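You operate a simulated robot arm through the tools that you are given. There is no shell and no other tool.

You run a simulated two-armed robot. Do the job below in one go: nothing can be reset, and whatever is moved stays where it is left.

## Task
Pick up the teal cartridge with one hand, pass it to the other hand and put it on the press two switch ledge.

It is judged by the outcome, as a careful person would: the job done as asked, and still so three seconds after it is handed in. It fails if anything else is knocked over, pushed out of place, dropped, spilled or broken.

## Robot
Two 7-joint arms with three-finger grippers on one trunk, on a base that drives. Base frame: it is fixed to the floor where the robot stands at the start and does not move with it; the origin is under the middle of the robot, x ahead of it, y to its left, z up. Readings come in mm, degrees, newtons and seconds.
The left shoulder is at the start at [42, 154, 1009], the right one opposite. With the tool pointing down near the work surface each hand reaches from about 100 to 580 mm from the robot's upright axis, wherever it stands, measured 20 degrees to its own side. Places, roughly: press two switch ledge (34x22 cm) [4500, -1140, 920]; teal cartridge [3000, 500, 1000]. Payload 2.69 kg a hand.
The TCP of each hand is the grasp point between the finger pads, 29 mm short of the fingertips. In the tool frame z runs along the fingers and y along their closing line. Largest opening 120 mm; the body of the gripper starts 78 mm behind the TCP.
Orientation is that of the tool frame in the base frame, as [roll, pitch, yaw] about the fixed x, y, z axes, in that order (R = Rz(yaw) Ry(pitch) Rx(roll)). With the fingers straight down and closing along the base's y, the tool's x points along the base's -x, its y along +y and its z along -z.

## Interface
- The arms move only by the tool nudge_tool. It takes "left_plan", "right_plan" or both (then of equal length, played together; a hand with none holds still); each is one flat list of numbers, 7 for each row, row after row: the opening, from 0 (shut) to 1 (fully open), then the shift along the base's x, y, z in mm, then the turn, a rotation vector about the base's x, y, z in degrees. In form: [gripper, x, y, z, rx, ry, rz, gripper, x, y, z, rx, ry, rz, ...]. A call has 1 to 20 rows; each row shifts and turns the commanded pose from where the row before left it. A row lasts 0.2 s, in which the tool goes at most 50 mm and 8.6 degrees; a call with a longer step from one row to the next is refused whole, and so is a gripper value outside its range. A pose out of reach is approached as far as the arm can. The call stops where the force on the tool passes 40 N (or 10 N more than at its start, if that is more) or the arm is blocked; 0.2 s more then pass. The fingers move at their own pace and stop on an object; they squeeze with about 32 N. The grip force told is the motor's: it shows also when the fingers shut on nothing. Time passes only in rows, and 0.2 s behind the last, so rows that do not move let the fingers close. It gives the time, the measured TCP pose, the force on the tool (base axes), the opening and the grip force at its end, in the units of the frame above (readings bear some noise), with the torque about the TCP (base axes, N m) and any sound that the robot's microphone picked up.
- Cameras (640 x 400 px; columns grow to the right, rows downward): "scene" is now at [157, 10.2, 1192.6]; the picture's right is [0.12, -0.99, 0.00], its down [-0.22, -0.03, -0.98] and it looks along [0.97, 0.12, -0.22] (base axes); focal length 214 px, centre (320, 200). "left" rides on the left gripper at [63, 0, -104] in its tool frame; the picture's right is [0.00, 1.00, 0.00], its down [-0.83, 0.00, -0.56] and it looks along [-0.56, 0.00, 0.83] (tool axes); focal length 275 px, centre (320, 200). "right" rides on the right gripper at [63, 0, -104] in its tool frame; the picture's right is [0.00, 1.00, 0.00], its down [-0.83, 0.00, -0.56] and it looks along [-0.56, 0.00, 0.83] (tool axes); focal length 275 px, centre (320, 200).
- grab_frame(camera): a new picture of that camera. No time passes.
- raise_lower(by): slides the trunk up (or, below 0, down) by that many mm; the arms and the scene camera ride with it, the base frame stays. It gives what a move gives, with no picture.
- base_move(legs): drives the robot by 1 to 6 legs, each [ahead, left, turn to the left] in mm, mm and degrees, along the robot's own axes; the way and the turn of a leg run together, so that a leg with both is an arc; at most 1500 mm and 180 degrees a leg. The arms and the cameras ride along, it lands a little off, and it stops where it bumps. It gives what a move gives.
- aim_head(pan, tilt): turns the head with the scene camera to pan (to the left, within 80 degrees either way) and tilt (down, from -29 to 69), counted from straight ahead of the robot. It gives what a move gives.
- measure_at(camera, pixels): for up to 12 pixels [column, row] of the newest picture of that camera ("zoom" is the newest enlarged one), the place [x, y, z] in the base frame of the surface seen there, good to about 2 mm. No time passes.
- zoom(camera, box): a new picture of the part [left, top, right, bottom] of that camera's present view, enlarged. No time passes.
- finish_job(): hands the job in; it is judged then, once.

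Leave the grippers open and the arms clear of the work at the hand-in unless told otherwise.

The tools are called after "Emit:" as name(argument=value, ...) on one line, values as JSON. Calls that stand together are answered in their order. nudge_tool: Moves the arms, as the interface text tells. Its arguments: {"type":"object","properties":{"left_plan":{"type":"array","items":{"type":"number"}},"right_plan":{"type":"array","items":{"type":"number"}}},"required":[]} The other tools are called the same way: raise_lower (by) slides the trunk up or down; base_move (legs) drives the base; aim_head (pan, tilt) turns the head that bears the scene camera; grab_frame (camera) takes a picture; measure_at (camera, pixels) gives the place of the surface under pixels of a picture; zoom (camera, box) takes an enlarged picture of a part of a camera's view; finish_job () hands the job in.

At the start:

```text
clock: 0.0
left_position: [359.0, 191.9, 1105.4]
left_ee_rot: [180.0, 0.0, 180.0]
left_contact_force: [-0.1, 0.4, -0.6]
left_torque: [-0.04, 0.03, 0.02]
left_width: 120.1
left_grip_force: 0.0
right_position: [326.3, -104.3, 1147.3]
right_ee_rot: [180.0, -0.1, 180.0]
right_contact_force: [0.1, 0.6, -1.0]
right_torque: [0.0, 0.02, -0.05]
right_width: 120.1
right_grip_force: 0.1
trunk travel left (down, up): [-376.0, 61.0]
robot x, y, heading: [-0.6, -1.8, -0.0]
head pan, tilt: [7.2, 12.8]
```

scene: 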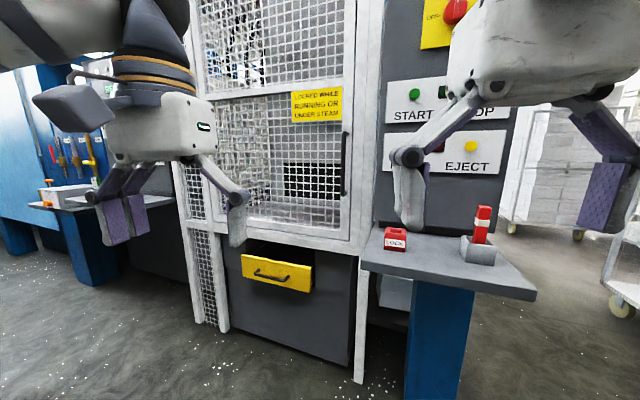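
right: 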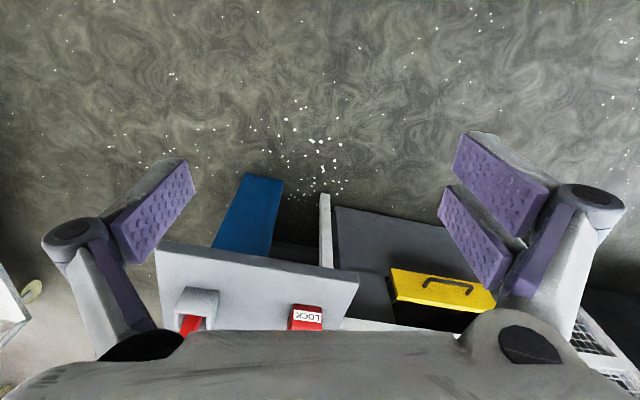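
left: 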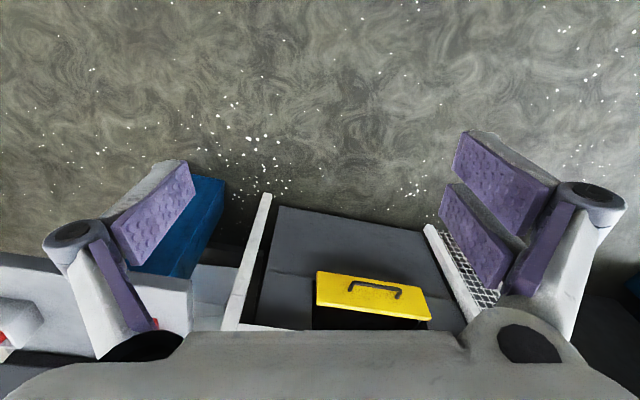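

I see a caged press ahead with a door, a yellow drawer, a panel with START/STOP/EJECT, and a ledge with a red LOCK block and a key-like thing. I'll look closer and look around before moving anything.

Emit:
zoom(camera="scene", box=[180, 0, 380, 250])

Emit:
zoom(camera="scene", box=[360, 0, 560, 300])

Emit:
measure_at(camera="scene", pixels=[[395, 240], [480, 245], [280, 272], [315, 105], [466, 167], [415, 94], [345, 165], [310, 180], [70, 205], [250, 235], [455, 12], [500, 285]])

```text
1.60 times, centred on (280, 125) of scene
```

zoom: 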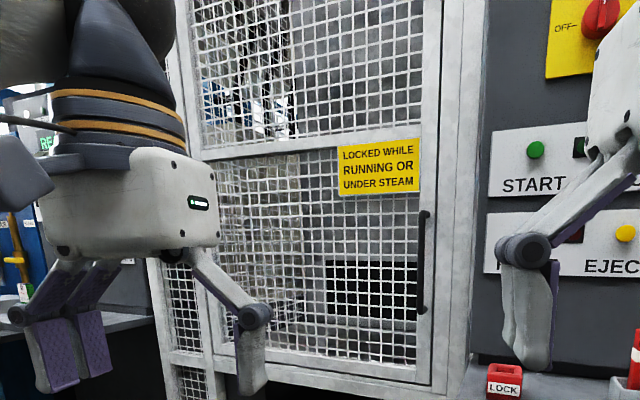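

```text
1.33 times, centred on (460, 150) of scene
```

zoom: 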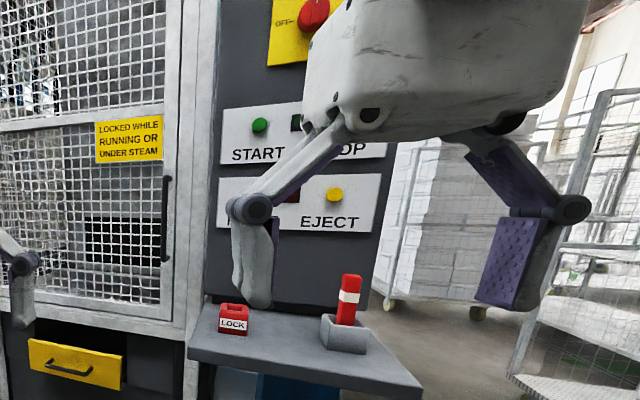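

```text
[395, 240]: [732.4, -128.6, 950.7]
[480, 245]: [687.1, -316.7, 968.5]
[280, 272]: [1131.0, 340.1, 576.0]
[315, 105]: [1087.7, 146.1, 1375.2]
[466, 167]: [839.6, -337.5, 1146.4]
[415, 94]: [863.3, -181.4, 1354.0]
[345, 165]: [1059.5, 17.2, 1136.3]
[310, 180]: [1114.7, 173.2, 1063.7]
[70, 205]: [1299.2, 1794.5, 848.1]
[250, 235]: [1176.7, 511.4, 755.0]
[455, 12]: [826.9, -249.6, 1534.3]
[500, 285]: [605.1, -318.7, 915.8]
```

This machine is about 1 m ahead; the cartridge (x≈3000) and press two (x≈4500) lie beyond it. I'll pan the head to survey to the left and the right.

Emit:
aim_head(pan=75, tilt=10)

Emit:
grab_frame(camera="scene")

Emit:
aim_head(pan=-60, tilt=10)

Emit:
grab_frame(camera="scene")

Emit:
aim_head(pan=-20, tilt=0)

Emit:
grab_frame(camera="scene")

```text
clock: 1.4
left_position: [358.2, 192.8, 1106.3]
left_ee_rot: [180.0, 0.0, 179.9]
left_contact_force: [0.2, -0.5, -0.7]
left_torque: [0.01, 0.01, 0.01]
left_width: 120.2
left_grip_force: 0.1
right_position: [328.2, -103.5, 1148.6]
right_ee_rot: [179.9, 0.0, -180.0]
right_contact_force: [0.4, 0.5, 0.0]
right_torque: [-0.01, -0.01, -0.01]
right_width: 120.0
right_grip_force: 0.2
trunk travel left (down, up): [-376.0, 61.0]
robot x, y, heading: [0.7, 0.3, 0.1]
head pan, tilt: [75.0, 10.0]
```

```text
taken
```

scene: 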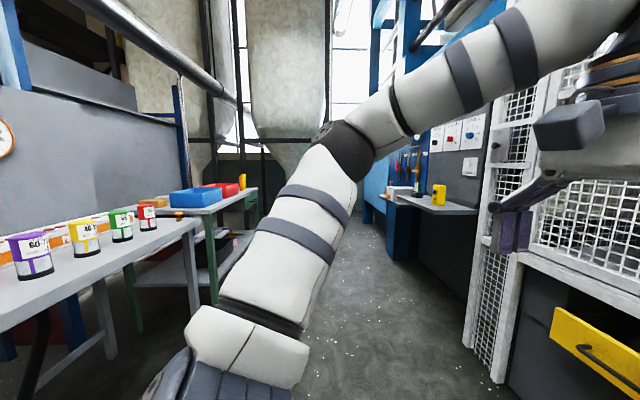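

```text
clock: 3.6
left_position: [357.5, 192.9, 1105.1]
left_ee_rot: [179.9, 0.0, -180.0]
left_contact_force: [-1.2, -0.7, -0.1]
left_torque: [-0.03, 0.01, -0.01]
left_width: 120.3
left_grip_force: 0.1
right_position: [327.4, -103.4, 1147.6]
right_ee_rot: [180.0, -0.1, 179.9]
right_contact_force: [-0.1, -0.6, 0.3]
right_torque: [-0.01, -0.01, 0.02]
right_width: 120.0
right_grip_force: 0.1
trunk travel left (down, up): [-376.0, 61.0]
robot x, y, heading: [-4.9, -3.3, -0.1]
head pan, tilt: [-60.0, 10.0]
```

```text
taken
```

scene: 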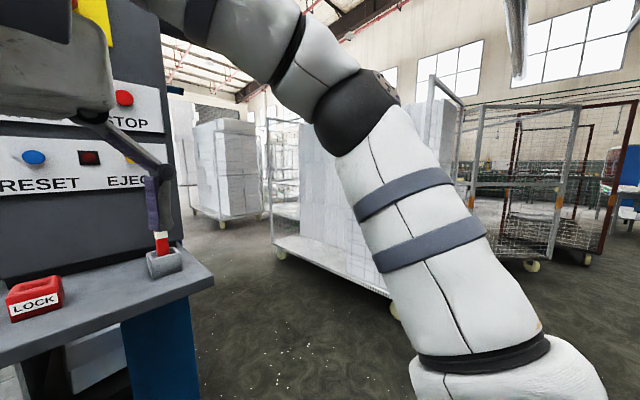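

```text
clock: 4.6
left_position: [357.8, 193.1, 1104.5]
left_ee_rot: [179.9, 0.0, -180.0]
left_contact_force: [0.5, 0.2, 0.1]
left_torque: [-0.02, -0.02, -0.02]
left_width: 119.7
left_grip_force: 0.1
right_position: [328.3, -104.1, 1147.6]
right_ee_rot: [180.0, 0.0, -180.0]
right_contact_force: [0.1, -0.2, -0.5]
right_torque: [0.0, 0.03, -0.01]
right_width: 119.9
right_grip_force: 0.1
trunk travel left (down, up): [-376.0, 61.0]
robot x, y, heading: [-0.7, 4.3, 0.1]
head pan, tilt: [-20.0, 0.0]
```

```text
taken
```

scene: 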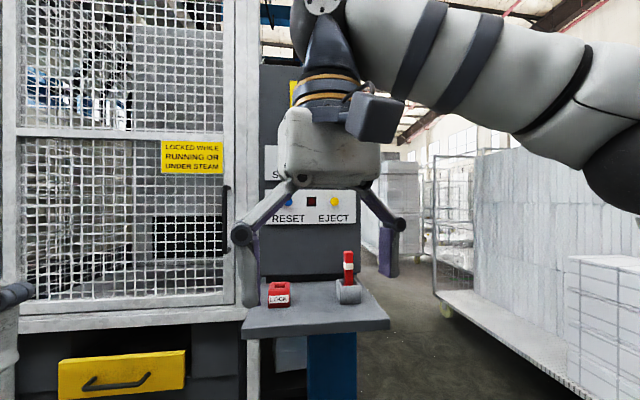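

I see a passage to the right of the switch ledge, next to a white cart. I'll measure floor, cart and ledge corner points to judge the clearance.

Emit:
measure_at(camera="scene", pixels=[[388, 322], [370, 290], [440, 300], [560, 370], [570, 360], [450, 335], [400, 280], [385, 270], [405, 190], [445, 160], [500, 200], [420, 230]])

Emit:
zoom(camera="scene", box=[360, 130, 480, 290])

```text
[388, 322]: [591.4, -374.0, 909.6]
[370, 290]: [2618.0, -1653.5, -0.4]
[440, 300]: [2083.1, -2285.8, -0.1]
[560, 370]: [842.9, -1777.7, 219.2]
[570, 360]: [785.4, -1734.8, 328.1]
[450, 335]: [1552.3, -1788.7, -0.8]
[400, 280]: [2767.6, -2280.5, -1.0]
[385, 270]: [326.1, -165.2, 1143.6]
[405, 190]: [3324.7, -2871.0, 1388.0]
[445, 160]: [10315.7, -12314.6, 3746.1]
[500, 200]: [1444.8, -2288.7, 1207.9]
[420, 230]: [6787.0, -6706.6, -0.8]
```

```text
2.50 times, centred on (420, 210) of scene
```

zoom: 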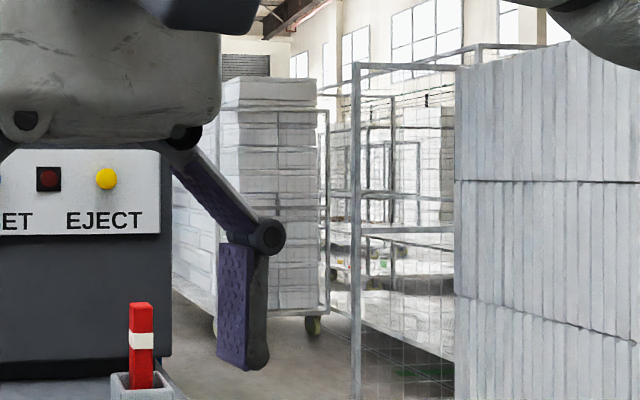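

The gap between the ledge (y≈-390) and the cart (y≈-1740) is about 1.3 m. I'll look to the right and down to check the floor there and the width of my right arm.

Emit:
aim_head(pan=-75, tilt=25)

Emit:
grab_frame(camera="scene")

Emit:
measure_at(camera="scene", pixels=[[330, 60], [440, 200], [520, 330], [200, 250], [260, 300], [150, 300], [330, 300], [560, 200], [600, 150], [300, 200], [230, 200], [620, 300]])

```text
clock: 5.9
left_position: [358.3, 193.8, 1105.8]
left_ee_rot: [-179.9, 0.0, -179.9]
left_contact_force: [0.2, -0.4, 0.3]
left_torque: [0.01, 0.01, 0.0]
left_width: 119.9
left_grip_force: 0.1
right_position: [328.0, -103.9, 1147.6]
right_ee_rot: [-179.9, 0.0, 179.9]
right_contact_force: [-0.5, 0.0, -1.1]
right_torque: [-0.01, -0.03, 0.02]
right_width: 120.0
right_grip_force: 0.1
trunk travel left (down, up): [-376.0, 61.0]
robot x, y, heading: [-0.3, -1.1, -0.1]
head pan, tilt: [-75.0, 25.0]
```

```text
taken
```

scene: 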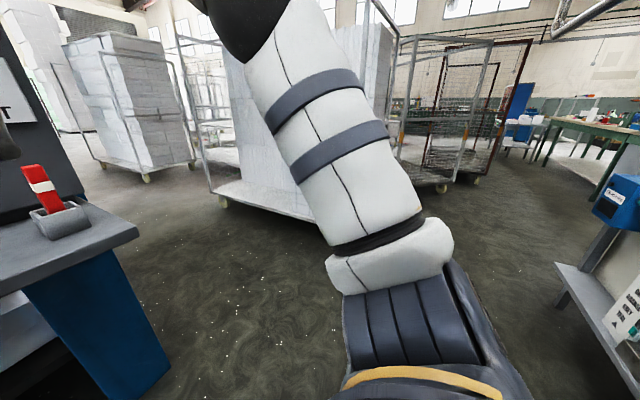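

```text
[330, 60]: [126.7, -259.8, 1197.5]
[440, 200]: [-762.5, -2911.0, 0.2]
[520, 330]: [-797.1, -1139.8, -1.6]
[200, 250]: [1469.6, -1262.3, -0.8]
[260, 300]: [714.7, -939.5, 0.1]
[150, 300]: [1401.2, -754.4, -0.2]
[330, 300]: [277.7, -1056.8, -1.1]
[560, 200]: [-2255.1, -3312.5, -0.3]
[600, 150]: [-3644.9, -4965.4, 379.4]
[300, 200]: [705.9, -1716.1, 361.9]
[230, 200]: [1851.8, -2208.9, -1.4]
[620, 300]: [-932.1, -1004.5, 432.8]
```

The floor to the right is clear. I'll slide right about 1050 mm to line up with the passage, then look ahead.

Emit:
base_move(legs=[[0, -1050, 0]])

Emit:
aim_head(pan=0, tilt=10)

Emit:
grab_frame(camera="scene")

```text
clock: 14.4
left_position: [364.9, -869.9, 1105.5]
left_ee_rot: [180.0, -0.1, -179.0]
left_contact_force: [0.2, -0.6, -1.9]
left_torque: [0.02, 0.02, -0.02]
left_width: 119.8
left_grip_force: 0.1
right_position: [338.8, -1167.4, 1148.1]
right_ee_rot: [180.0, 0.0, -179.0]
right_contact_force: [0.5, 0.0, 0.5]
right_torque: [0.01, 0.03, 0.02]
right_width: 120.0
right_grip_force: 0.1
trunk travel left (down, up): [-376.0, 61.0]
robot x, y, heading: [8.7, -1071.1, 0.8]
head pan, tilt: [-75.0, 25.0]
```

```text
clock: 15.8
left_position: [364.3, -869.6, 1106.8]
left_ee_rot: [-180.0, -0.1, -179.0]
left_contact_force: [-0.4, -0.6, 0.6]
left_torque: [0.01, 0.0, -0.02]
left_width: 120.1
left_grip_force: 0.1
right_position: [339.4, -1167.5, 1147.1]
right_ee_rot: [-179.9, 0.0, -179.0]
right_contact_force: [-0.8, 0.0, 0.3]
right_torque: [-0.03, 0.01, 0.01]
right_width: 120.0
right_grip_force: 0.0
trunk travel left (down, up): [-376.0, 61.0]
robot x, y, heading: [8.9, -1070.8, 0.9]
head pan, tilt: [0.0, 10.0]
```

```text
taken
```

scene: 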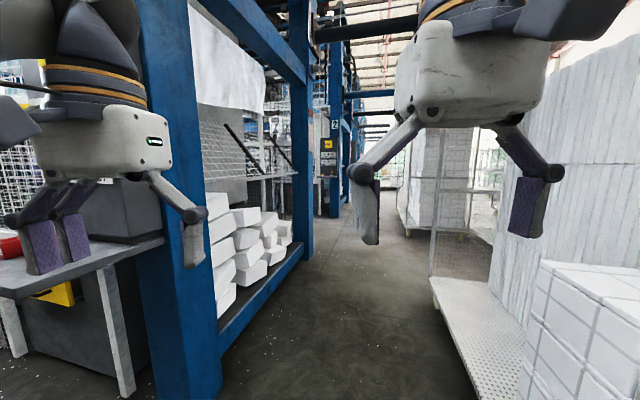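

A corridor runs ahead between a blue frame on the left and the cart on the right. I'll measure its edges and zoom on the far "2" panel.

Emit:
measure_at(camera="scene", pixels=[[213, 370], [300, 245], [440, 310], [470, 370], [350, 300], [350, 240], [325, 145], [333, 215], [405, 230], [250, 245], [285, 180], [300, 320]])

Emit:
zoom(camera="scene", box=[240, 80, 400, 240])

```text
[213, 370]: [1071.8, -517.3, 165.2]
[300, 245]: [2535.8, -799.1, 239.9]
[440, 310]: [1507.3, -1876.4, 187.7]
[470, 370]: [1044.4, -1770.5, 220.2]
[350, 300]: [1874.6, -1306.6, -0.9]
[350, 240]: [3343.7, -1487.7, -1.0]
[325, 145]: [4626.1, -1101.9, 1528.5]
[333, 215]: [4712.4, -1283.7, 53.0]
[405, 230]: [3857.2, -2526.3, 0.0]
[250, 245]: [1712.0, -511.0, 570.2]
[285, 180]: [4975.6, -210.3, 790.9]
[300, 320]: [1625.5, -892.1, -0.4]
```

```text
2.50 times, centred on (320, 160) of scene
```

zoom: 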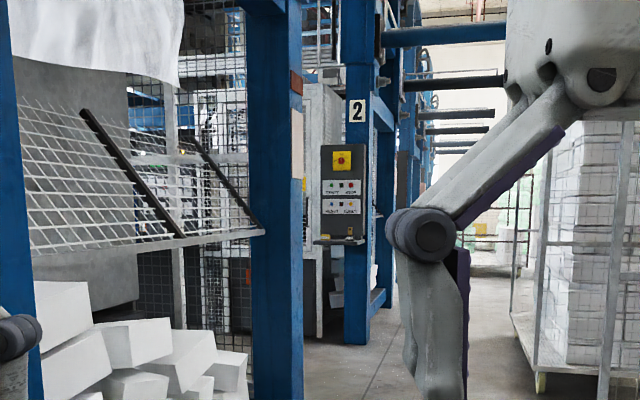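

The corridor's left edge is y≈-800 and the right edge is y≈-1780. I'll check how far my elbows stick out to each side before driving through.

Emit:
aim_head(pan=75, tilt=20)

Emit:
grab_frame(camera="scene")

Emit:
measure_at(camera="scene", pixels=[[340, 80], [300, 150], [290, 200], [270, 280], [240, 330], [360, 60], [400, 60], [230, 300], [480, 200], [520, 250]])

Emit:
aim_head(pan=-75, tilt=20)

Emit:
grab_frame(camera="scene")

Emit:
measure_at(camera="scene", pixels=[[330, 90], [300, 60], [260, 40], [360, 170], [390, 240], [250, 250], [200, 300], [560, 250], [150, 200], [300, 300]])

```text
clock: 17.3
left_position: [364.5, -870.0, 1105.5]
left_ee_rot: [-180.0, 0.0, -179.0]
left_contact_force: [0.4, -0.5, 0.3]
left_torque: [0.03, -0.03, -0.01]
left_width: 120.1
left_grip_force: 0.1
right_position: [338.4, -1167.2, 1147.5]
right_ee_rot: [179.9, 0.1, -179.0]
right_contact_force: [0.4, -0.6, 0.1]
right_torque: [-0.03, 0.0, 0.0]
right_width: 119.8
right_grip_force: 0.0
trunk travel left (down, up): [-376.0, 61.0]
robot x, y, heading: [10.9, -1070.3, 0.6]
head pan, tilt: [75.0, 20.0]
```

```text
taken
```

scene: 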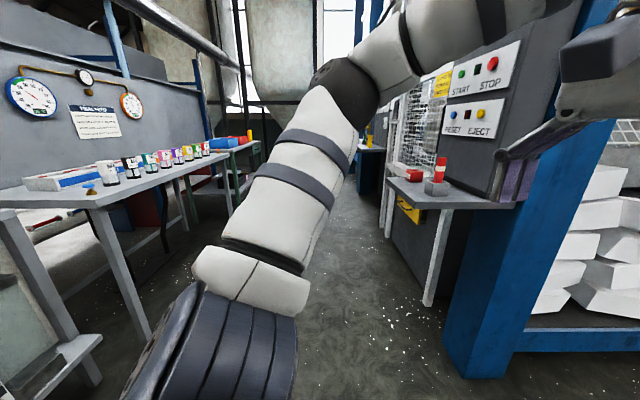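

```text
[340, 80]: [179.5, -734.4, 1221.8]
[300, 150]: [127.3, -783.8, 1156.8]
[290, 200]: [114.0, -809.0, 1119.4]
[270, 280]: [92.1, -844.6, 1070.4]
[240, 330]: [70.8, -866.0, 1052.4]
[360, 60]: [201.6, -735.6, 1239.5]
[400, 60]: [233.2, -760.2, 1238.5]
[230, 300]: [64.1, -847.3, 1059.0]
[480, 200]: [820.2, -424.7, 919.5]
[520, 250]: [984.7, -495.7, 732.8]
```

```text
clock: 19.7
left_position: [363.9, -870.5, 1105.4]
left_ee_rot: [-180.0, 0.0, -179.0]
left_contact_force: [-0.7, 0.5, 0.1]
left_torque: [0.0, -0.02, -0.04]
left_width: 120.0
left_grip_force: 0.0
right_position: [337.7, -1166.9, 1148.0]
right_ee_rot: [180.0, 0.0, -179.0]
right_contact_force: [0.3, 0.3, 0.5]
right_torque: [-0.02, -0.01, 0.01]
right_width: 119.8
right_grip_force: 0.0
trunk travel left (down, up): [-376.0, 61.0]
robot x, y, heading: [10.5, -1068.5, 1.3]
head pan, tilt: [-75.0, 20.0]
```

```text
taken
```

scene: 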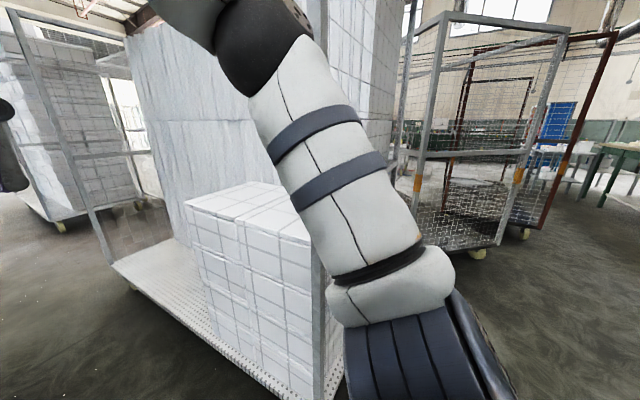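

```text
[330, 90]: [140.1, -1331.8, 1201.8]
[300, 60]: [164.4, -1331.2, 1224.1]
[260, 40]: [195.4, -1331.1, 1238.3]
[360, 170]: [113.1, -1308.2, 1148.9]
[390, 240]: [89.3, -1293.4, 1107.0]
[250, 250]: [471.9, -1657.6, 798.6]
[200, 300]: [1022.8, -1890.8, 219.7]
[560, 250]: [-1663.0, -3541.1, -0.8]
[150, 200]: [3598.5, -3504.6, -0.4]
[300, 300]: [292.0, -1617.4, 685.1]
```

The hall appears rotated about -11° relative to my base frame: the blue frame edge runs from (1072,-540) to (2535,-830) and the cart runs parallel to it. My elbows reach about 420 mm to each side, and the corridor is about 1.2 m wide. I'll turn -12°, drive ahead in its middle, and then look.

Emit:
base_move(legs=[[0, 0, -12], [0, 100, 0], [1200, 0, 0]])

Emit:
aim_head(pan=20, tilt=10)

Emit:
grab_frame(camera="scene")

```text
clock: 27.5
left_position: [1588.4, -1054.1, 1105.6]
left_ee_rot: [-180.0, 0.0, 170.3]
left_contact_force: [0.4, 0.1, 0.1]
left_torque: [0.02, 0.02, 0.03]
left_width: 120.1
left_grip_force: 0.0
right_position: [1507.7, -1341.7, 1146.8]
right_ee_rot: [-180.0, 0.1, 170.2]
right_contact_force: [-0.4, 0.4, 0.2]
right_torque: [-0.01, 0.03, -0.01]
right_width: 120.3
right_grip_force: 0.1
trunk travel left (down, up): [-376.0, 61.0]
robot x, y, heading: [1201.4, -1183.9, -9.9]
head pan, tilt: [-75.0, 20.0]
```

```text
clock: 29.2
left_position: [1588.1, -1054.3, 1105.3]
left_ee_rot: [-180.0, 0.1, 170.3]
left_contact_force: [-0.5, 0.2, -0.1]
left_torque: [0.02, 0.02, -0.01]
left_width: 120.2
left_grip_force: 0.0
right_position: [1508.5, -1340.3, 1147.8]
right_ee_rot: [180.0, 0.0, 170.2]
right_contact_force: [-0.4, -0.8, 0.3]
right_torque: [-0.03, -0.02, -0.02]
right_width: 120.2
right_grip_force: 0.0
trunk travel left (down, up): [-376.0, 61.0]
robot x, y, heading: [1204.4, -1183.8, -9.8]
head pan, tilt: [20.0, 10.0]
```

```text
taken
```

scene: 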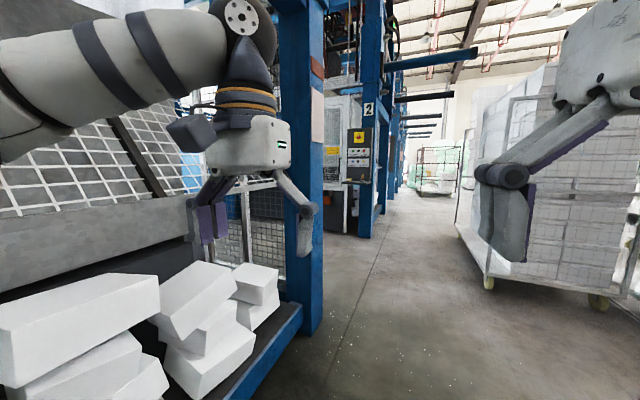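

The corridor ahead is clear. I'll measure the pillar, the next cart and the press two panel, then continue.

Emit:
measure_at(camera="scene", pixels=[[318, 325], [295, 290], [490, 283], [485, 250], [362, 235], [350, 180], [600, 300], [250, 340], [400, 300], [330, 220]])

```text
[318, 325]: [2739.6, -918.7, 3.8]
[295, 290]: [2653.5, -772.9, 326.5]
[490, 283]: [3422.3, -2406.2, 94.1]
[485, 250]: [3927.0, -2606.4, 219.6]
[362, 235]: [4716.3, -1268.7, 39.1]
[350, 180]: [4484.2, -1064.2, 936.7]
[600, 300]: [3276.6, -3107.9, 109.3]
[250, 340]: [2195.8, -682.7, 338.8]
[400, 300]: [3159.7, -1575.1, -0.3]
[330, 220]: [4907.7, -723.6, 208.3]
```

The pillar's far corner is at (2740,-919), and the path passes about 525 mm from it. I'll drive 2050 mm on and then look left into the bay.

Emit:
base_move(legs=[[1450, 0, -1], [650, 0, 0]])

Emit:
aim_head(pan=75, tilt=10)

Emit:
grab_frame(camera="scene")

Emit:
aim_head(pan=25, tilt=10)

Emit:
grab_frame(camera="scene")

```text
clock: 39.8
left_position: [3678.4, -1511.1, 1105.4]
left_ee_rot: [179.9, 0.0, 167.6]
left_contact_force: [-0.3, 0.3, -0.5]
left_torque: [-0.01, -0.01, -0.01]
left_width: 120.0
left_grip_force: 0.1
right_position: [3586.0, -1794.0, 1147.5]
right_ee_rot: [180.0, -0.1, 167.7]
right_contact_force: [-0.6, 0.0, 0.9]
right_torque: [-0.01, 0.0, 0.0]
right_width: 119.7
right_grip_force: 0.2
trunk travel left (down, up): [-376.0, 61.0]
robot x, y, heading: [3285.6, -1624.1, -12.3]
head pan, tilt: [20.0, 10.0]
```

```text
clock: 41.0
left_position: [3677.5, -1510.7, 1104.8]
left_ee_rot: [-179.9, 0.0, 167.8]
left_contact_force: [0.0, 0.0, -0.5]
left_torque: [0.02, 0.01, 0.0]
left_width: 119.8
left_grip_force: 0.1
right_position: [3584.5, -1794.4, 1147.4]
right_ee_rot: [-180.0, 0.0, 167.7]
right_contact_force: [-0.4, 0.1, 0.2]
right_torque: [0.0, 0.01, 0.0]
right_width: 120.0
right_grip_force: 0.0
trunk travel left (down, up): [-376.0, 61.0]
robot x, y, heading: [3291.1, -1622.7, -12.3]
head pan, tilt: [75.0, 10.0]
```

```text
taken
```

scene: 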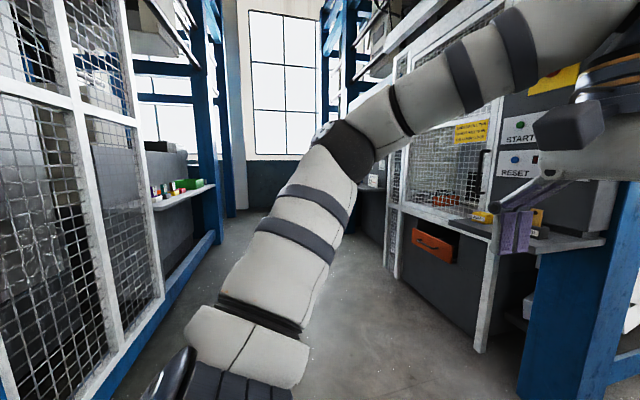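

```text
clock: 42.2
left_position: [3677.8, -1509.9, 1105.8]
left_ee_rot: [180.0, -0.1, 167.7]
left_contact_force: [-1.7, 0.2, -0.7]
left_torque: [0.0, 0.02, 0.0]
left_width: 119.9
left_grip_force: 0.0
right_position: [3584.7, -1793.3, 1147.4]
right_ee_rot: [-179.9, 0.0, 167.7]
right_contact_force: [0.0, -0.3, 0.4]
right_torque: [0.01, -0.05, 0.0]
right_width: 119.9
right_grip_force: 0.1
trunk travel left (down, up): [-376.0, 61.0]
robot x, y, heading: [3288.5, -1623.5, -12.2]
head pan, tilt: [25.0, 10.0]
```

```text
taken
```

scene: 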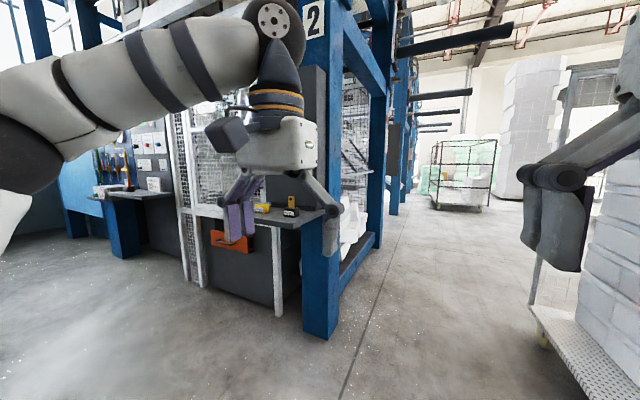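

Between press one's back (left) and press two (right) there is an alley; a small shelf on the left with coloured items at about (180,190) in the left view should be where the cartridge is. I'll turn left 90° to face into the alley and look.

Emit:
base_move(legs=[[0, 0, 91]])

Emit:
aim_head(pan=10, tilt=8)

Emit:
grab_frame(camera="scene")

```text
clock: 46.5
left_position: [3169.4, -1232.7, 1105.5]
left_ee_rot: [-180.0, -0.1, -101.3]
left_contact_force: [-0.3, -0.4, -0.1]
left_torque: [-0.02, 0.01, 0.0]
left_width: 119.9
left_grip_force: 0.1
right_position: [3454.4, -1321.4, 1147.6]
right_ee_rot: [180.0, 0.0, -101.4]
right_contact_force: [-0.7, 0.5, 0.5]
right_torque: [0.03, -0.04, -0.02]
right_width: 120.1
right_grip_force: 0.0
trunk travel left (down, up): [-376.0, 61.0]
robot x, y, heading: [3287.4, -1621.5, 78.2]
head pan, tilt: [25.0, 10.0]
```

```text
clock: 47.2
left_position: [3168.6, -1232.7, 1106.2]
left_ee_rot: [180.0, 0.1, -101.4]
left_contact_force: [-0.5, 0.9, 0.1]
left_torque: [0.01, -0.03, 0.01]
left_width: 119.9
left_grip_force: 0.1
right_position: [3453.9, -1321.6, 1148.1]
right_ee_rot: [180.0, 0.0, -101.3]
right_contact_force: [-0.2, 0.6, 0.1]
right_torque: [-0.03, -0.02, 0.0]
right_width: 119.9
right_grip_force: 0.0
trunk travel left (down, up): [-376.0, 61.0]
robot x, y, heading: [3286.2, -1621.2, 78.5]
head pan, tilt: [10.0, 8.0]
```

```text
taken
```

scene: 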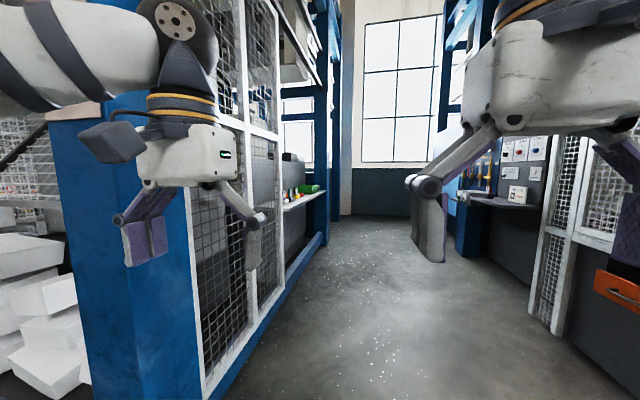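

I see the shelf on the left around (300,195) with coloured items. I'll zoom in and measure.

Emit:
zoom(camera="scene", box=[260, 140, 340, 240])

Emit:
measure_at(camera="scene", pixels=[[205, 385], [290, 285], [322, 240], [315, 195], [290, 200], [530, 320], [460, 250], [515, 205], [610, 290], [400, 350], [380, 230]])

```text
4.00 times, centred on (300, 190) of scene
```

zoom: 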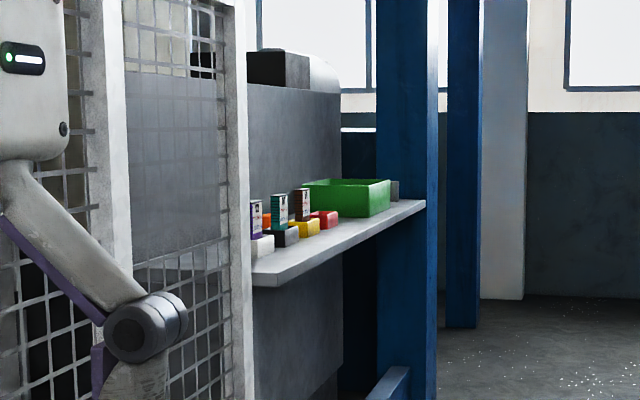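

```text
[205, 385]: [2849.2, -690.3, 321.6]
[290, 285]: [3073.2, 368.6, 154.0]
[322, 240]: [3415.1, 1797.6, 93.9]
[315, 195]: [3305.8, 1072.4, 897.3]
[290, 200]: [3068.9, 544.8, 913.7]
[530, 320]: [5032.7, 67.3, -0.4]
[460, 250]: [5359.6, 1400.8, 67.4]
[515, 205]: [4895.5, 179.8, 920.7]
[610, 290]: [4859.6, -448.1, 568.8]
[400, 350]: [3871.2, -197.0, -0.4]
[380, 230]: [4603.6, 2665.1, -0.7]
```

The shelf sits on the left wall about 515–600 mm to the left of my line, with the cartridges roughly 2 m ahead of me. I'll drive ahead while easing a bit right, keeping the elbow clear, and then look at the shelf.

Emit:
base_move(legs=[[1400, -80, 0], [580, 0, 0]])

Emit:
aim_head(pan=75, tilt=20)

Emit:
grab_frame(camera="scene")

```text
clock: 57.1
left_position: [3677.7, 683.0, 1105.2]
left_ee_rot: [-180.0, 0.1, -103.1]
left_contact_force: [-0.5, -0.4, 0.2]
left_torque: [0.0, 0.01, 0.0]
left_width: 120.1
left_grip_force: 0.0
right_position: [3959.6, 586.9, 1147.2]
right_ee_rot: [179.9, 0.0, -103.1]
right_contact_force: [0.6, -0.7, -0.9]
right_torque: [-0.05, -0.01, 0.02]
right_width: 120.2
right_grip_force: 0.0
trunk travel left (down, up): [-376.0, 61.0]
robot x, y, heading: [3782.6, 288.6, 76.8]
head pan, tilt: [10.0, 8.0]
```

```text
clock: 58.5
left_position: [3678.5, 683.8, 1105.9]
left_ee_rot: [180.0, 0.0, -103.3]
left_contact_force: [0.5, 0.2, -0.7]
left_torque: [-0.01, -0.01, 0.02]
left_width: 120.0
left_grip_force: 0.1
right_position: [3958.9, 586.5, 1148.1]
right_ee_rot: [179.9, 0.0, -103.2]
right_contact_force: [-0.4, 0.3, 0.3]
right_torque: [0.0, 0.0, -0.02]
right_width: 119.9
right_grip_force: 0.2
trunk travel left (down, up): [-376.0, 61.0]
robot x, y, heading: [3782.9, 288.6, 76.6]
head pan, tilt: [75.0, 20.0]
```

```text
taken
```

scene: 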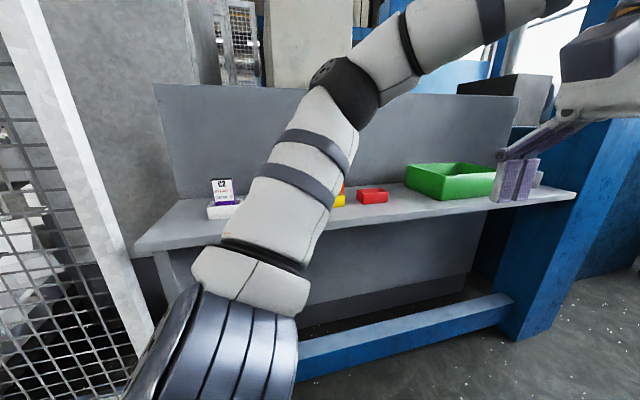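

The shelf is beside me on the left. I'll measure its edge before turning to face it.

Emit:
measure_at(camera="scene", pixels=[[140, 245], [225, 238], [360, 225], [570, 197], [222, 185], [370, 195], [450, 170], [500, 310], [350, 345], [225, 212], [510, 195]])

```text
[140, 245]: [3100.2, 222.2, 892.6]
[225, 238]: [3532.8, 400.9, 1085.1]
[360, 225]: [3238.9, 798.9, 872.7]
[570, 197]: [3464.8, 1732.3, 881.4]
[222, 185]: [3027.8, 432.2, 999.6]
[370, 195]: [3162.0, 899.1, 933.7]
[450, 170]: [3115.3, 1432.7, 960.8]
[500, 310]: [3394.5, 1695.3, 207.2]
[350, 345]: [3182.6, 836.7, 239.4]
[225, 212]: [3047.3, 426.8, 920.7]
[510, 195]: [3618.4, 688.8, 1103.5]
```

The shelf edge is about 650 mm from me, so there's room to turn. I'll turn left 90° to face the shelf squarely.

Emit:
base_move(legs=[[0, 0, 90]])

Emit:
aim_head(pan=0, tilt=25)

Emit:
grab_frame(camera="scene")

```text
clock: 62.6
left_position: [3387.7, 199.3, 1105.7]
left_ee_rot: [-179.9, 0.0, -15.1]
left_contact_force: [-0.2, 0.6, -0.3]
left_torque: [0.02, -0.01, 0.02]
left_width: 119.9
left_grip_force: 0.1
right_position: [3495.7, 477.1, 1148.1]
right_ee_rot: [-180.0, 0.0, -15.2]
right_contact_force: [0.3, 0.3, 1.1]
right_torque: [-0.03, 0.02, 0.03]
right_width: 119.7
right_grip_force: 0.1
trunk travel left (down, up): [-376.0, 61.0]
robot x, y, heading: [3784.5, 293.4, 164.9]
head pan, tilt: [75.0, 20.0]
```

```text
clock: 64.1
left_position: [3387.3, 198.5, 1105.1]
left_ee_rot: [-180.0, 0.0, -15.1]
left_contact_force: [-0.7, 0.0, 0.4]
left_torque: [0.0, 0.02, -0.01]
left_width: 119.9
left_grip_force: 0.1
right_position: [3493.5, 476.7, 1148.0]
right_ee_rot: [180.0, 0.0, -15.2]
right_contact_force: [0.2, 0.5, 0.1]
right_torque: [0.0, -0.02, -0.02]
right_width: 119.8
right_grip_force: 0.1
trunk travel left (down, up): [-376.0, 61.0]
robot x, y, heading: [3779.9, 291.7, 165.3]
head pan, tilt: [0.0, 25.0]
```

```text
taken
```

scene: 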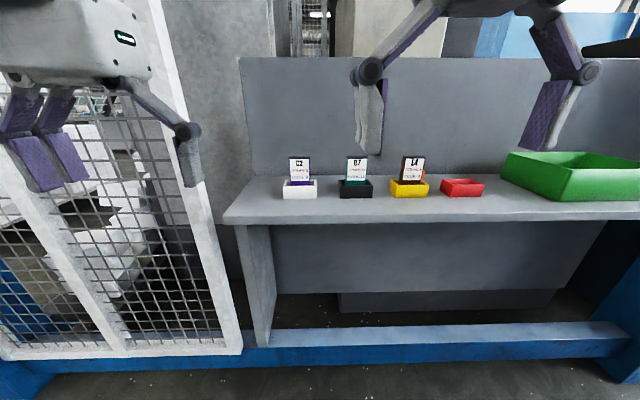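

Emit:
zoom(camera="scene", box=[260, 130, 500, 230])

Emit:
measure_at(camera="scene", pixels=[[357, 162], [357, 188], [300, 168], [300, 188], [412, 168], [410, 188], [357, 216], [240, 222], [470, 213], [345, 205], [330, 205], [357, 100]])

```text
2.67 times, centred on (380, 180) of scene
```

zoom: 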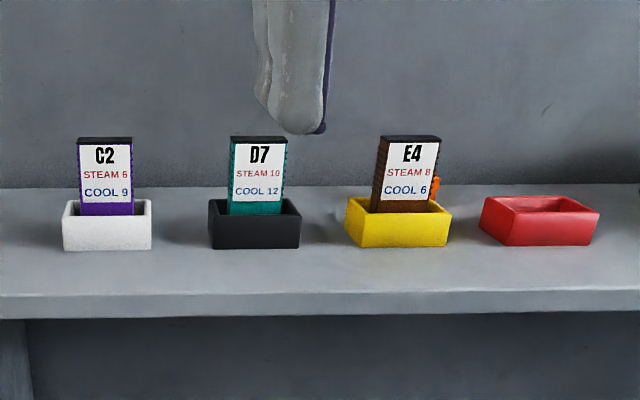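

```text
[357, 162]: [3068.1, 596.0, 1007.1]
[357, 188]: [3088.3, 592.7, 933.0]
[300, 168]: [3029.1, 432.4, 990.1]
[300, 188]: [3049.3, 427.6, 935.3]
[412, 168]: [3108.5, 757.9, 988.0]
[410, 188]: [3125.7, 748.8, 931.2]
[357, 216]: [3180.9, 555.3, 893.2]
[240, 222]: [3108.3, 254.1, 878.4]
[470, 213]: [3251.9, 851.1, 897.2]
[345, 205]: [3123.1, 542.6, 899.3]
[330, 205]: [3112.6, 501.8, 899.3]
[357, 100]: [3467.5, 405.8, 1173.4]
```

The D7 cartridge (teal) stands in a black tray at about (3068,596), top about z≈1012, between C2 (purple) and E4 (brown). Before driving nearer I'll measure the cage post, the back panel and the cartridge edges in a closer zoom.

Emit:
zoom(camera="scene", box=[330, 150, 390, 210])

Emit:
measure_at(camera="zoom", pixels=[[200, 65], [380, 65], [200, 250], [380, 250], [290, 60], [290, 42], [150, 290], [430, 290], [290, 350], [200, 45], [150, 240], [430, 240]])

Emit:
measure_at(camera="scene", pixels=[[175, 60], [200, 200], [235, 340], [300, 100], [357, 140], [420, 140], [423, 176], [560, 165], [270, 180], [360, 175]])

```text
6.67 times, centred on (360, 180) of scene
```

zoom: 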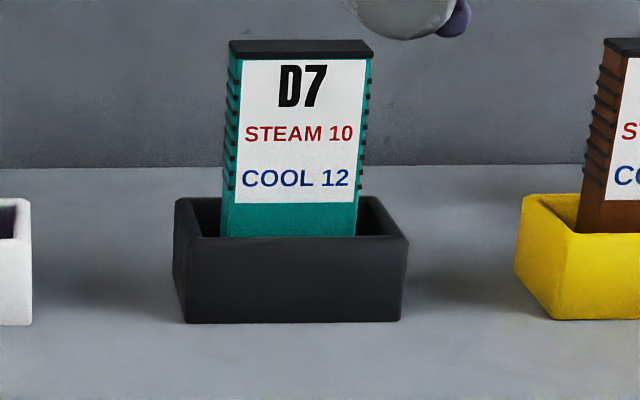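

```text
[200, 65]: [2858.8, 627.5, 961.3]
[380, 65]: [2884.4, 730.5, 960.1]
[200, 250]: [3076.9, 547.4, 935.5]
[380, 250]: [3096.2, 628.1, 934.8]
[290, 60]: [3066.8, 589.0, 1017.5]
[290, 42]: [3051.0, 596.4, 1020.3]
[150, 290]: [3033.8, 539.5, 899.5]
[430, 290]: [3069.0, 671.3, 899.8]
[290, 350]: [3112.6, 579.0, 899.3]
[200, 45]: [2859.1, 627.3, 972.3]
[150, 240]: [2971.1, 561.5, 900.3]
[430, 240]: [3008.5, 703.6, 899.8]
```

```text
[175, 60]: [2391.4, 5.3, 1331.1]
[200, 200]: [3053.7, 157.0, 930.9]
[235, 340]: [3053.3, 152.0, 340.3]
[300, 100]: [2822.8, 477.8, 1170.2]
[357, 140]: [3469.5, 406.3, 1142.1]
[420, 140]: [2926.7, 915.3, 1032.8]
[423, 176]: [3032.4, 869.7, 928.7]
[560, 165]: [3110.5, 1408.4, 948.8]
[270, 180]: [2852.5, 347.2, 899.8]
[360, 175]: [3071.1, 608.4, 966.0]
```

The cartridge top is z≈1019, its front face is at (3067,590), the tray top is ≈937 and the shelf is ≈899. The right hand will pick it top-down, closing across its thin direction. First, in free space, I'll turn the right hand +90° about z and pull the left hand back 110 mm so it stays away from the cage post.

Emit:
nudge_tool(left_plan=[1, 20, -5, 0, 0, 0, 0, 1, 20, -5, 0, 0, 0, 0, 1, 20, -5, 0, 0, 0, 0, 1, 20, -5, 0, 0, 0, 0, 1, 20, -5, 0, 0, 0, 0, 1, 10, -3, 0, 0, 0, 0, 1, 0, 0, 0, 0, 0, 0, 1, 0, 0, 0, 0, 0, 0, 1, 0, 0, 0, 0, 0, 0, 1, 0, 0, 0, 0, 0, 0, 1, 0, 0, 0, 0, 0, 0], right_plan=[1, 0, 0, 0, 0, 0, 8.3, 1, 0, 0, 0, 0, 0, 8.3, 1, 0, 0, 0, 0, 0, 8.3, 1, 0, 0, 0, 0, 0, 8.3, 1, 0, 0, 0, 0, 0, 8.3, 1, 0, 0, 0, 0, 0, 8.3, 1, 0, 0, 0, 0, 0, 8.3, 1, 0, 0, 0, 0, 0, 8.3, 1, 0, 0, 0, 0, 0, 8.3, 1, 0, 0, 0, 0, 0, 8.3, 1, 0, 0, 0, 0, 0, 8])

```text
clock: 66.5
left_position: [3497.3, 170.3, 1106.0]
left_ee_rot: [179.9, 0.0, -15.1]
left_contact_force: [0.6, -0.5, -0.8]
left_torque: [0.0, 0.02, -0.03]
left_width: 120.0
left_grip_force: 0.1
right_position: [3493.9, 475.8, 1146.5]
right_ee_rot: [179.9, 0.0, 76.1]
right_contact_force: [0.8, -1.2, -0.2]
right_torque: [0.0, -0.02, 0.0]
right_width: 119.8
right_grip_force: 0.1
trunk travel left (down, up): [-376.0, 61.0]
robot x, y, heading: [3782.7, 293.8, 164.7]
head pan, tilt: [0.0, 25.0]
```

Both hands are set. I'll drive ahead 265 mm toward the shelf, which leaves about 380 mm from my axis to its edge.

Emit:
base_move(legs=[[265, 0, 1]])

Emit:
aim_head(pan=-10, tilt=32)

Emit:
grab_frame(camera="scene")

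Emit:
grab_frame(camera="right")

```text
clock: 68.4
left_position: [3243.6, 237.7, 1104.8]
left_ee_rot: [179.9, 0.0, -14.7]
left_contact_force: [0.6, 0.1, -0.3]
left_torque: [0.0, -0.01, -0.01]
left_width: 120.1
left_grip_force: 0.1
right_position: [3238.8, 542.2, 1146.0]
right_ee_rot: [-179.9, 0.1, 76.3]
right_contact_force: [-0.2, -0.1, -0.8]
right_torque: [-0.03, 0.02, 0.04]
right_width: 120.1
right_grip_force: 0.0
trunk travel left (down, up): [-376.0, 61.0]
robot x, y, heading: [3528.8, 356.0, 165.5]
head pan, tilt: [0.0, 25.0]
```

```text
clock: 69.1
left_position: [3245.1, 237.5, 1104.8]
left_ee_rot: [180.0, 0.1, -14.6]
left_contact_force: [0.3, -0.8, 0.5]
left_torque: [0.02, 0.01, -0.01]
left_width: 120.0
left_grip_force: 0.2
right_position: [3239.0, 542.3, 1147.1]
right_ee_rot: [180.0, 0.0, 76.3]
right_contact_force: [-1.2, 0.3, -1.2]
right_torque: [0.0, 0.02, 0.0]
right_width: 119.8
right_grip_force: 0.1
trunk travel left (down, up): [-376.0, 61.0]
robot x, y, heading: [3529.7, 359.1, 165.5]
head pan, tilt: [-10.0, 32.0]
```

```text
taken
```

scene: 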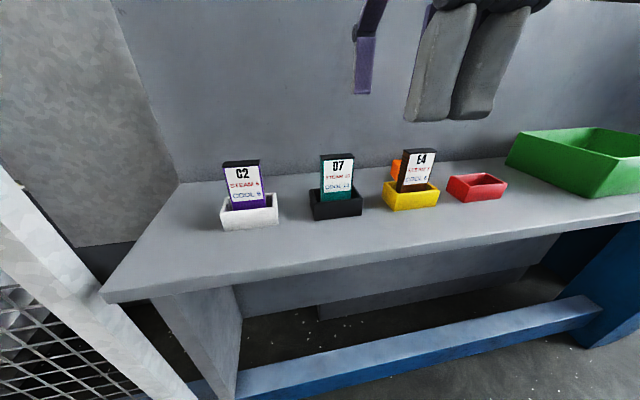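

```text
taken
```

right: 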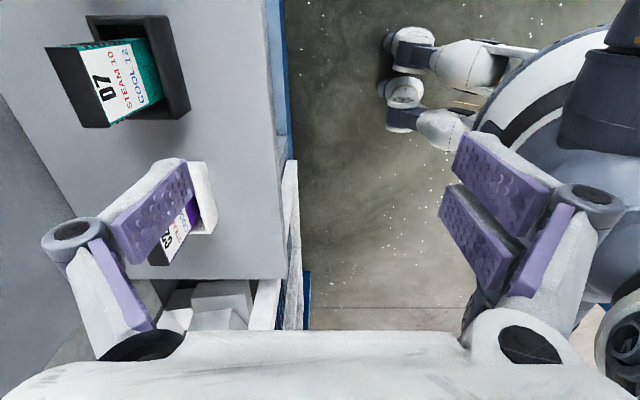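

Both views show the D7 cartridge: scene at (337,175), right camera at (110,80). I'll zoom and measure its corners for orientation and thickness.

Emit:
zoom(camera="scene", box=[300, 140, 380, 230])

Emit:
zoom(camera="right", box=[20, 0, 220, 140])

Emit:
measure_at(camera="right", pixels=[[66, 88], [48, 50], [84, 124], [104, 122], [80, 48], [130, 40], [155, 90], [165, 25], [185, 105], [95, 22], [60, 60], [76, 110]])

```text
4.44 times, centred on (340, 185) of scene
```

zoom: 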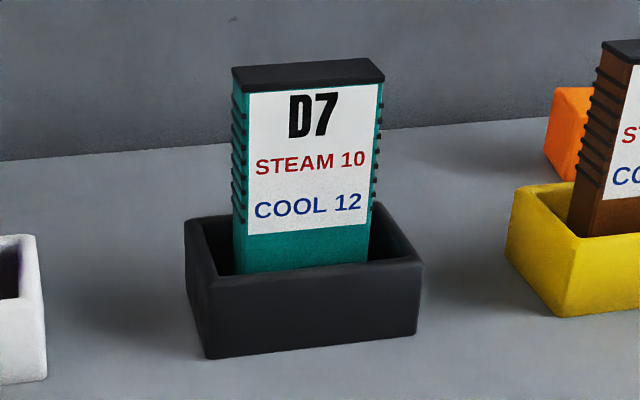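

```text
2.86 times, centred on (120, 70) of right
```

zoom: 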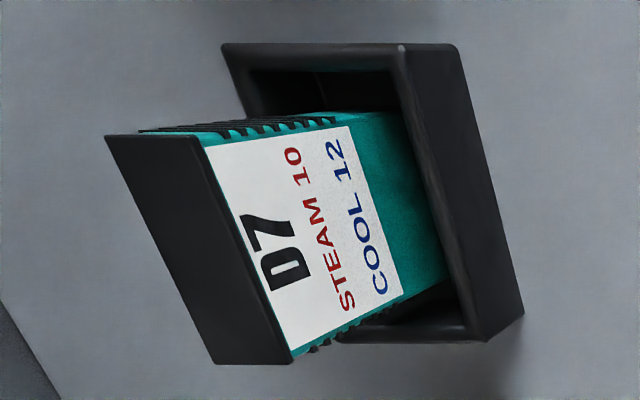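

```text
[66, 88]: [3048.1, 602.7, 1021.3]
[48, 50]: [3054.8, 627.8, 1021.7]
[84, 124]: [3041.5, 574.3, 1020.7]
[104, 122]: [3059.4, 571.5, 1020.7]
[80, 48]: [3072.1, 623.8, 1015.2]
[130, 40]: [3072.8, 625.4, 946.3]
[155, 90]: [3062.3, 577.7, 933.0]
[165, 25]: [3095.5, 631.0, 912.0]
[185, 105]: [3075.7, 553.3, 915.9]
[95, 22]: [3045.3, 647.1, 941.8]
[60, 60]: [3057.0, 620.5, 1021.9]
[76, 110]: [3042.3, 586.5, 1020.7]
```

The cap's corners give a centre of about (3058,599), 57 mm wide, ~20 mm thick, face normal along heading ~166°, matching the right hand's yaw (76.3°). I'll move the right hand over it at its present height, and then check.

Emit:
nudge_tool(right_plan=[1, -30, 10.3, 0, 0, 0, 0, 1, -30, 10.3, 0, 0, 0, 0, 1, -30, 10.3, 0, 0, 0, 0, 1, -30, 10.3, 0, 0, 0, 0, 1, -30, 10.3, 0, 0, 0, 0, 1, -30, 10.2, 0, 0, 0, 0, 1, 0, 0, 0, 0, 0, 0])

Emit:
grab_frame(camera="right")

Emit:
grab_frame(camera="scene")

```text
clock: 70.7
left_position: [3244.6, 236.5, 1106.8]
left_ee_rot: [180.0, 0.0, -14.7]
left_contact_force: [-0.1, 1.1, -0.1]
left_torque: [-0.03, -0.01, -0.01]
left_width: 120.2
left_grip_force: 0.1
right_position: [3121.2, 581.5, 1148.8]
right_ee_rot: [-179.8, 0.1, 76.3]
right_contact_force: [-0.4, -0.5, 0.3]
right_torque: [0.02, -0.05, -0.02]
right_width: 119.8
right_grip_force: 0.0
right hand out of reach, approached as far as the arm can: row 4, 5, 6
trunk travel left (down, up): [-376.0, 61.0]
robot x, y, heading: [3532.0, 360.9, 164.9]
head pan, tilt: [-10.0, 32.0]
```

```text
taken
```

right: 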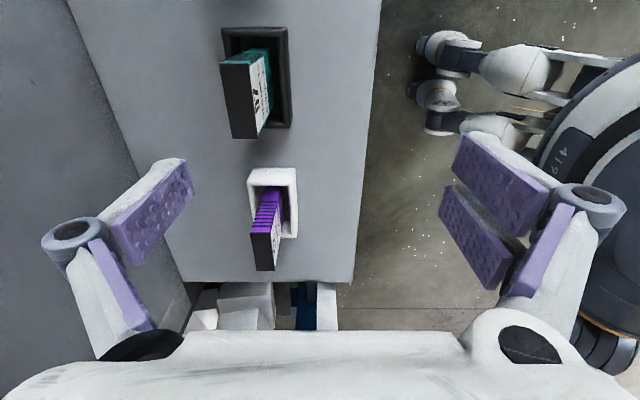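

```text
taken
```

scene: 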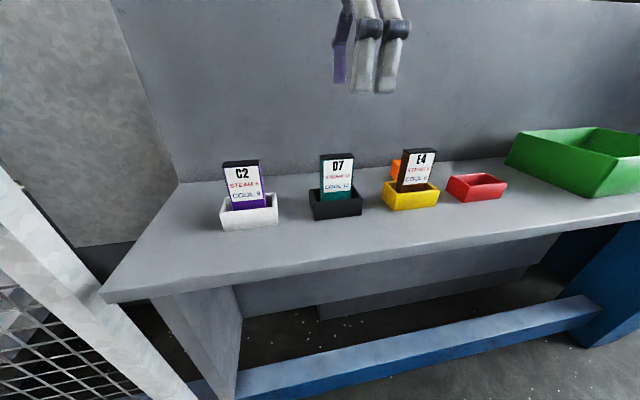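

At this height the right hand can't reach far enough (it stopped at (3121,581)). I'll drive ahead another 75 mm, which leaves over 300 mm to the shelf edge.

Emit:
base_move(legs=[[75, 0, 0.5]])

Emit:
grab_frame(camera="scene")

Emit:
grab_frame(camera="right")

```text
clock: 71.7
left_position: [3174.5, 252.8, 1106.2]
left_ee_rot: [179.9, -0.1, -14.2]
left_contact_force: [-0.3, 0.8, -0.3]
left_torque: [0.02, -0.04, -0.02]
left_width: 120.0
left_grip_force: 0.1
right_position: [3046.1, 595.7, 1147.9]
right_ee_rot: [180.0, 0.1, 76.9]
right_contact_force: [-0.2, -0.3, 0.2]
right_torque: [-0.02, -0.02, -0.01]
right_width: 120.0
right_grip_force: 0.1
trunk travel left (down, up): [-376.0, 61.0]
robot x, y, heading: [3464.4, 376.1, 166.0]
head pan, tilt: [-10.0, 32.0]
```

```text
taken
```

scene: 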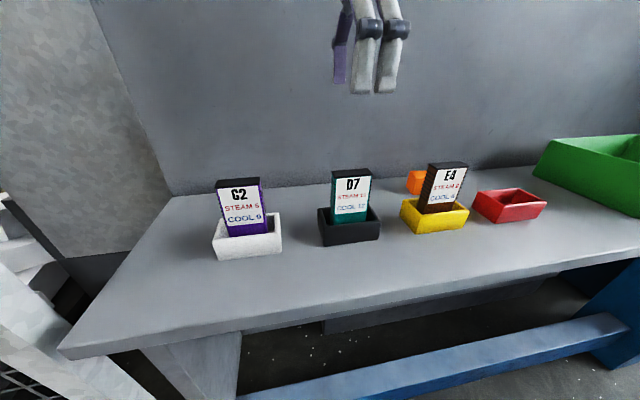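

```text
taken
```

right: 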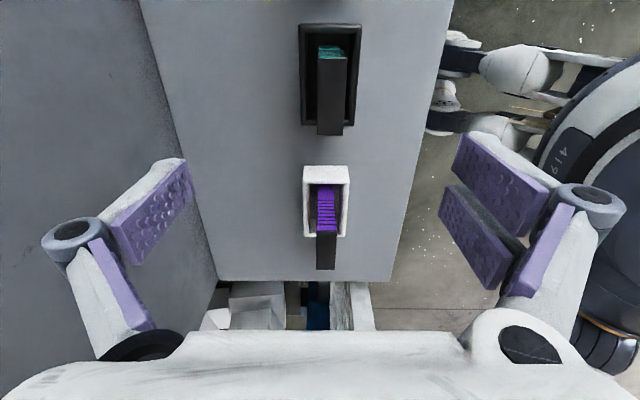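

The cartridge is now almost under the right gripper (cap at columns 317–346, rows 58–135 in the right view). I'll measure the cap again for the final alignment.

Emit:
measure_at(camera="right", pixels=[[319, 64], [343, 64], [320, 130], [341, 130], [331, 97], [330, 75], [330, 115], [305, 30], [357, 30], [305, 120], [354, 118]])

Emit:
zoom(camera="right", box=[270, 10, 390, 150])

```text
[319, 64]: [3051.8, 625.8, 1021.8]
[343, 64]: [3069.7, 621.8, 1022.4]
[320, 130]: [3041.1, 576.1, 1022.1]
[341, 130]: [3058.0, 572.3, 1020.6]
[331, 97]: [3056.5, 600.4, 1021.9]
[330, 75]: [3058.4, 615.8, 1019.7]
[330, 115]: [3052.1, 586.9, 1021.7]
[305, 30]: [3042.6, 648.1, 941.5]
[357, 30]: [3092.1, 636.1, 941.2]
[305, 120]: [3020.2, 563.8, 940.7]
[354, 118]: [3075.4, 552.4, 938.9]
```

```text
2.86 times, centred on (330, 80) of right
```

zoom: 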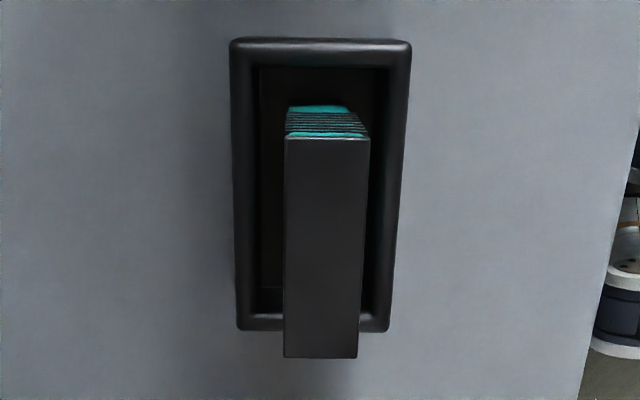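

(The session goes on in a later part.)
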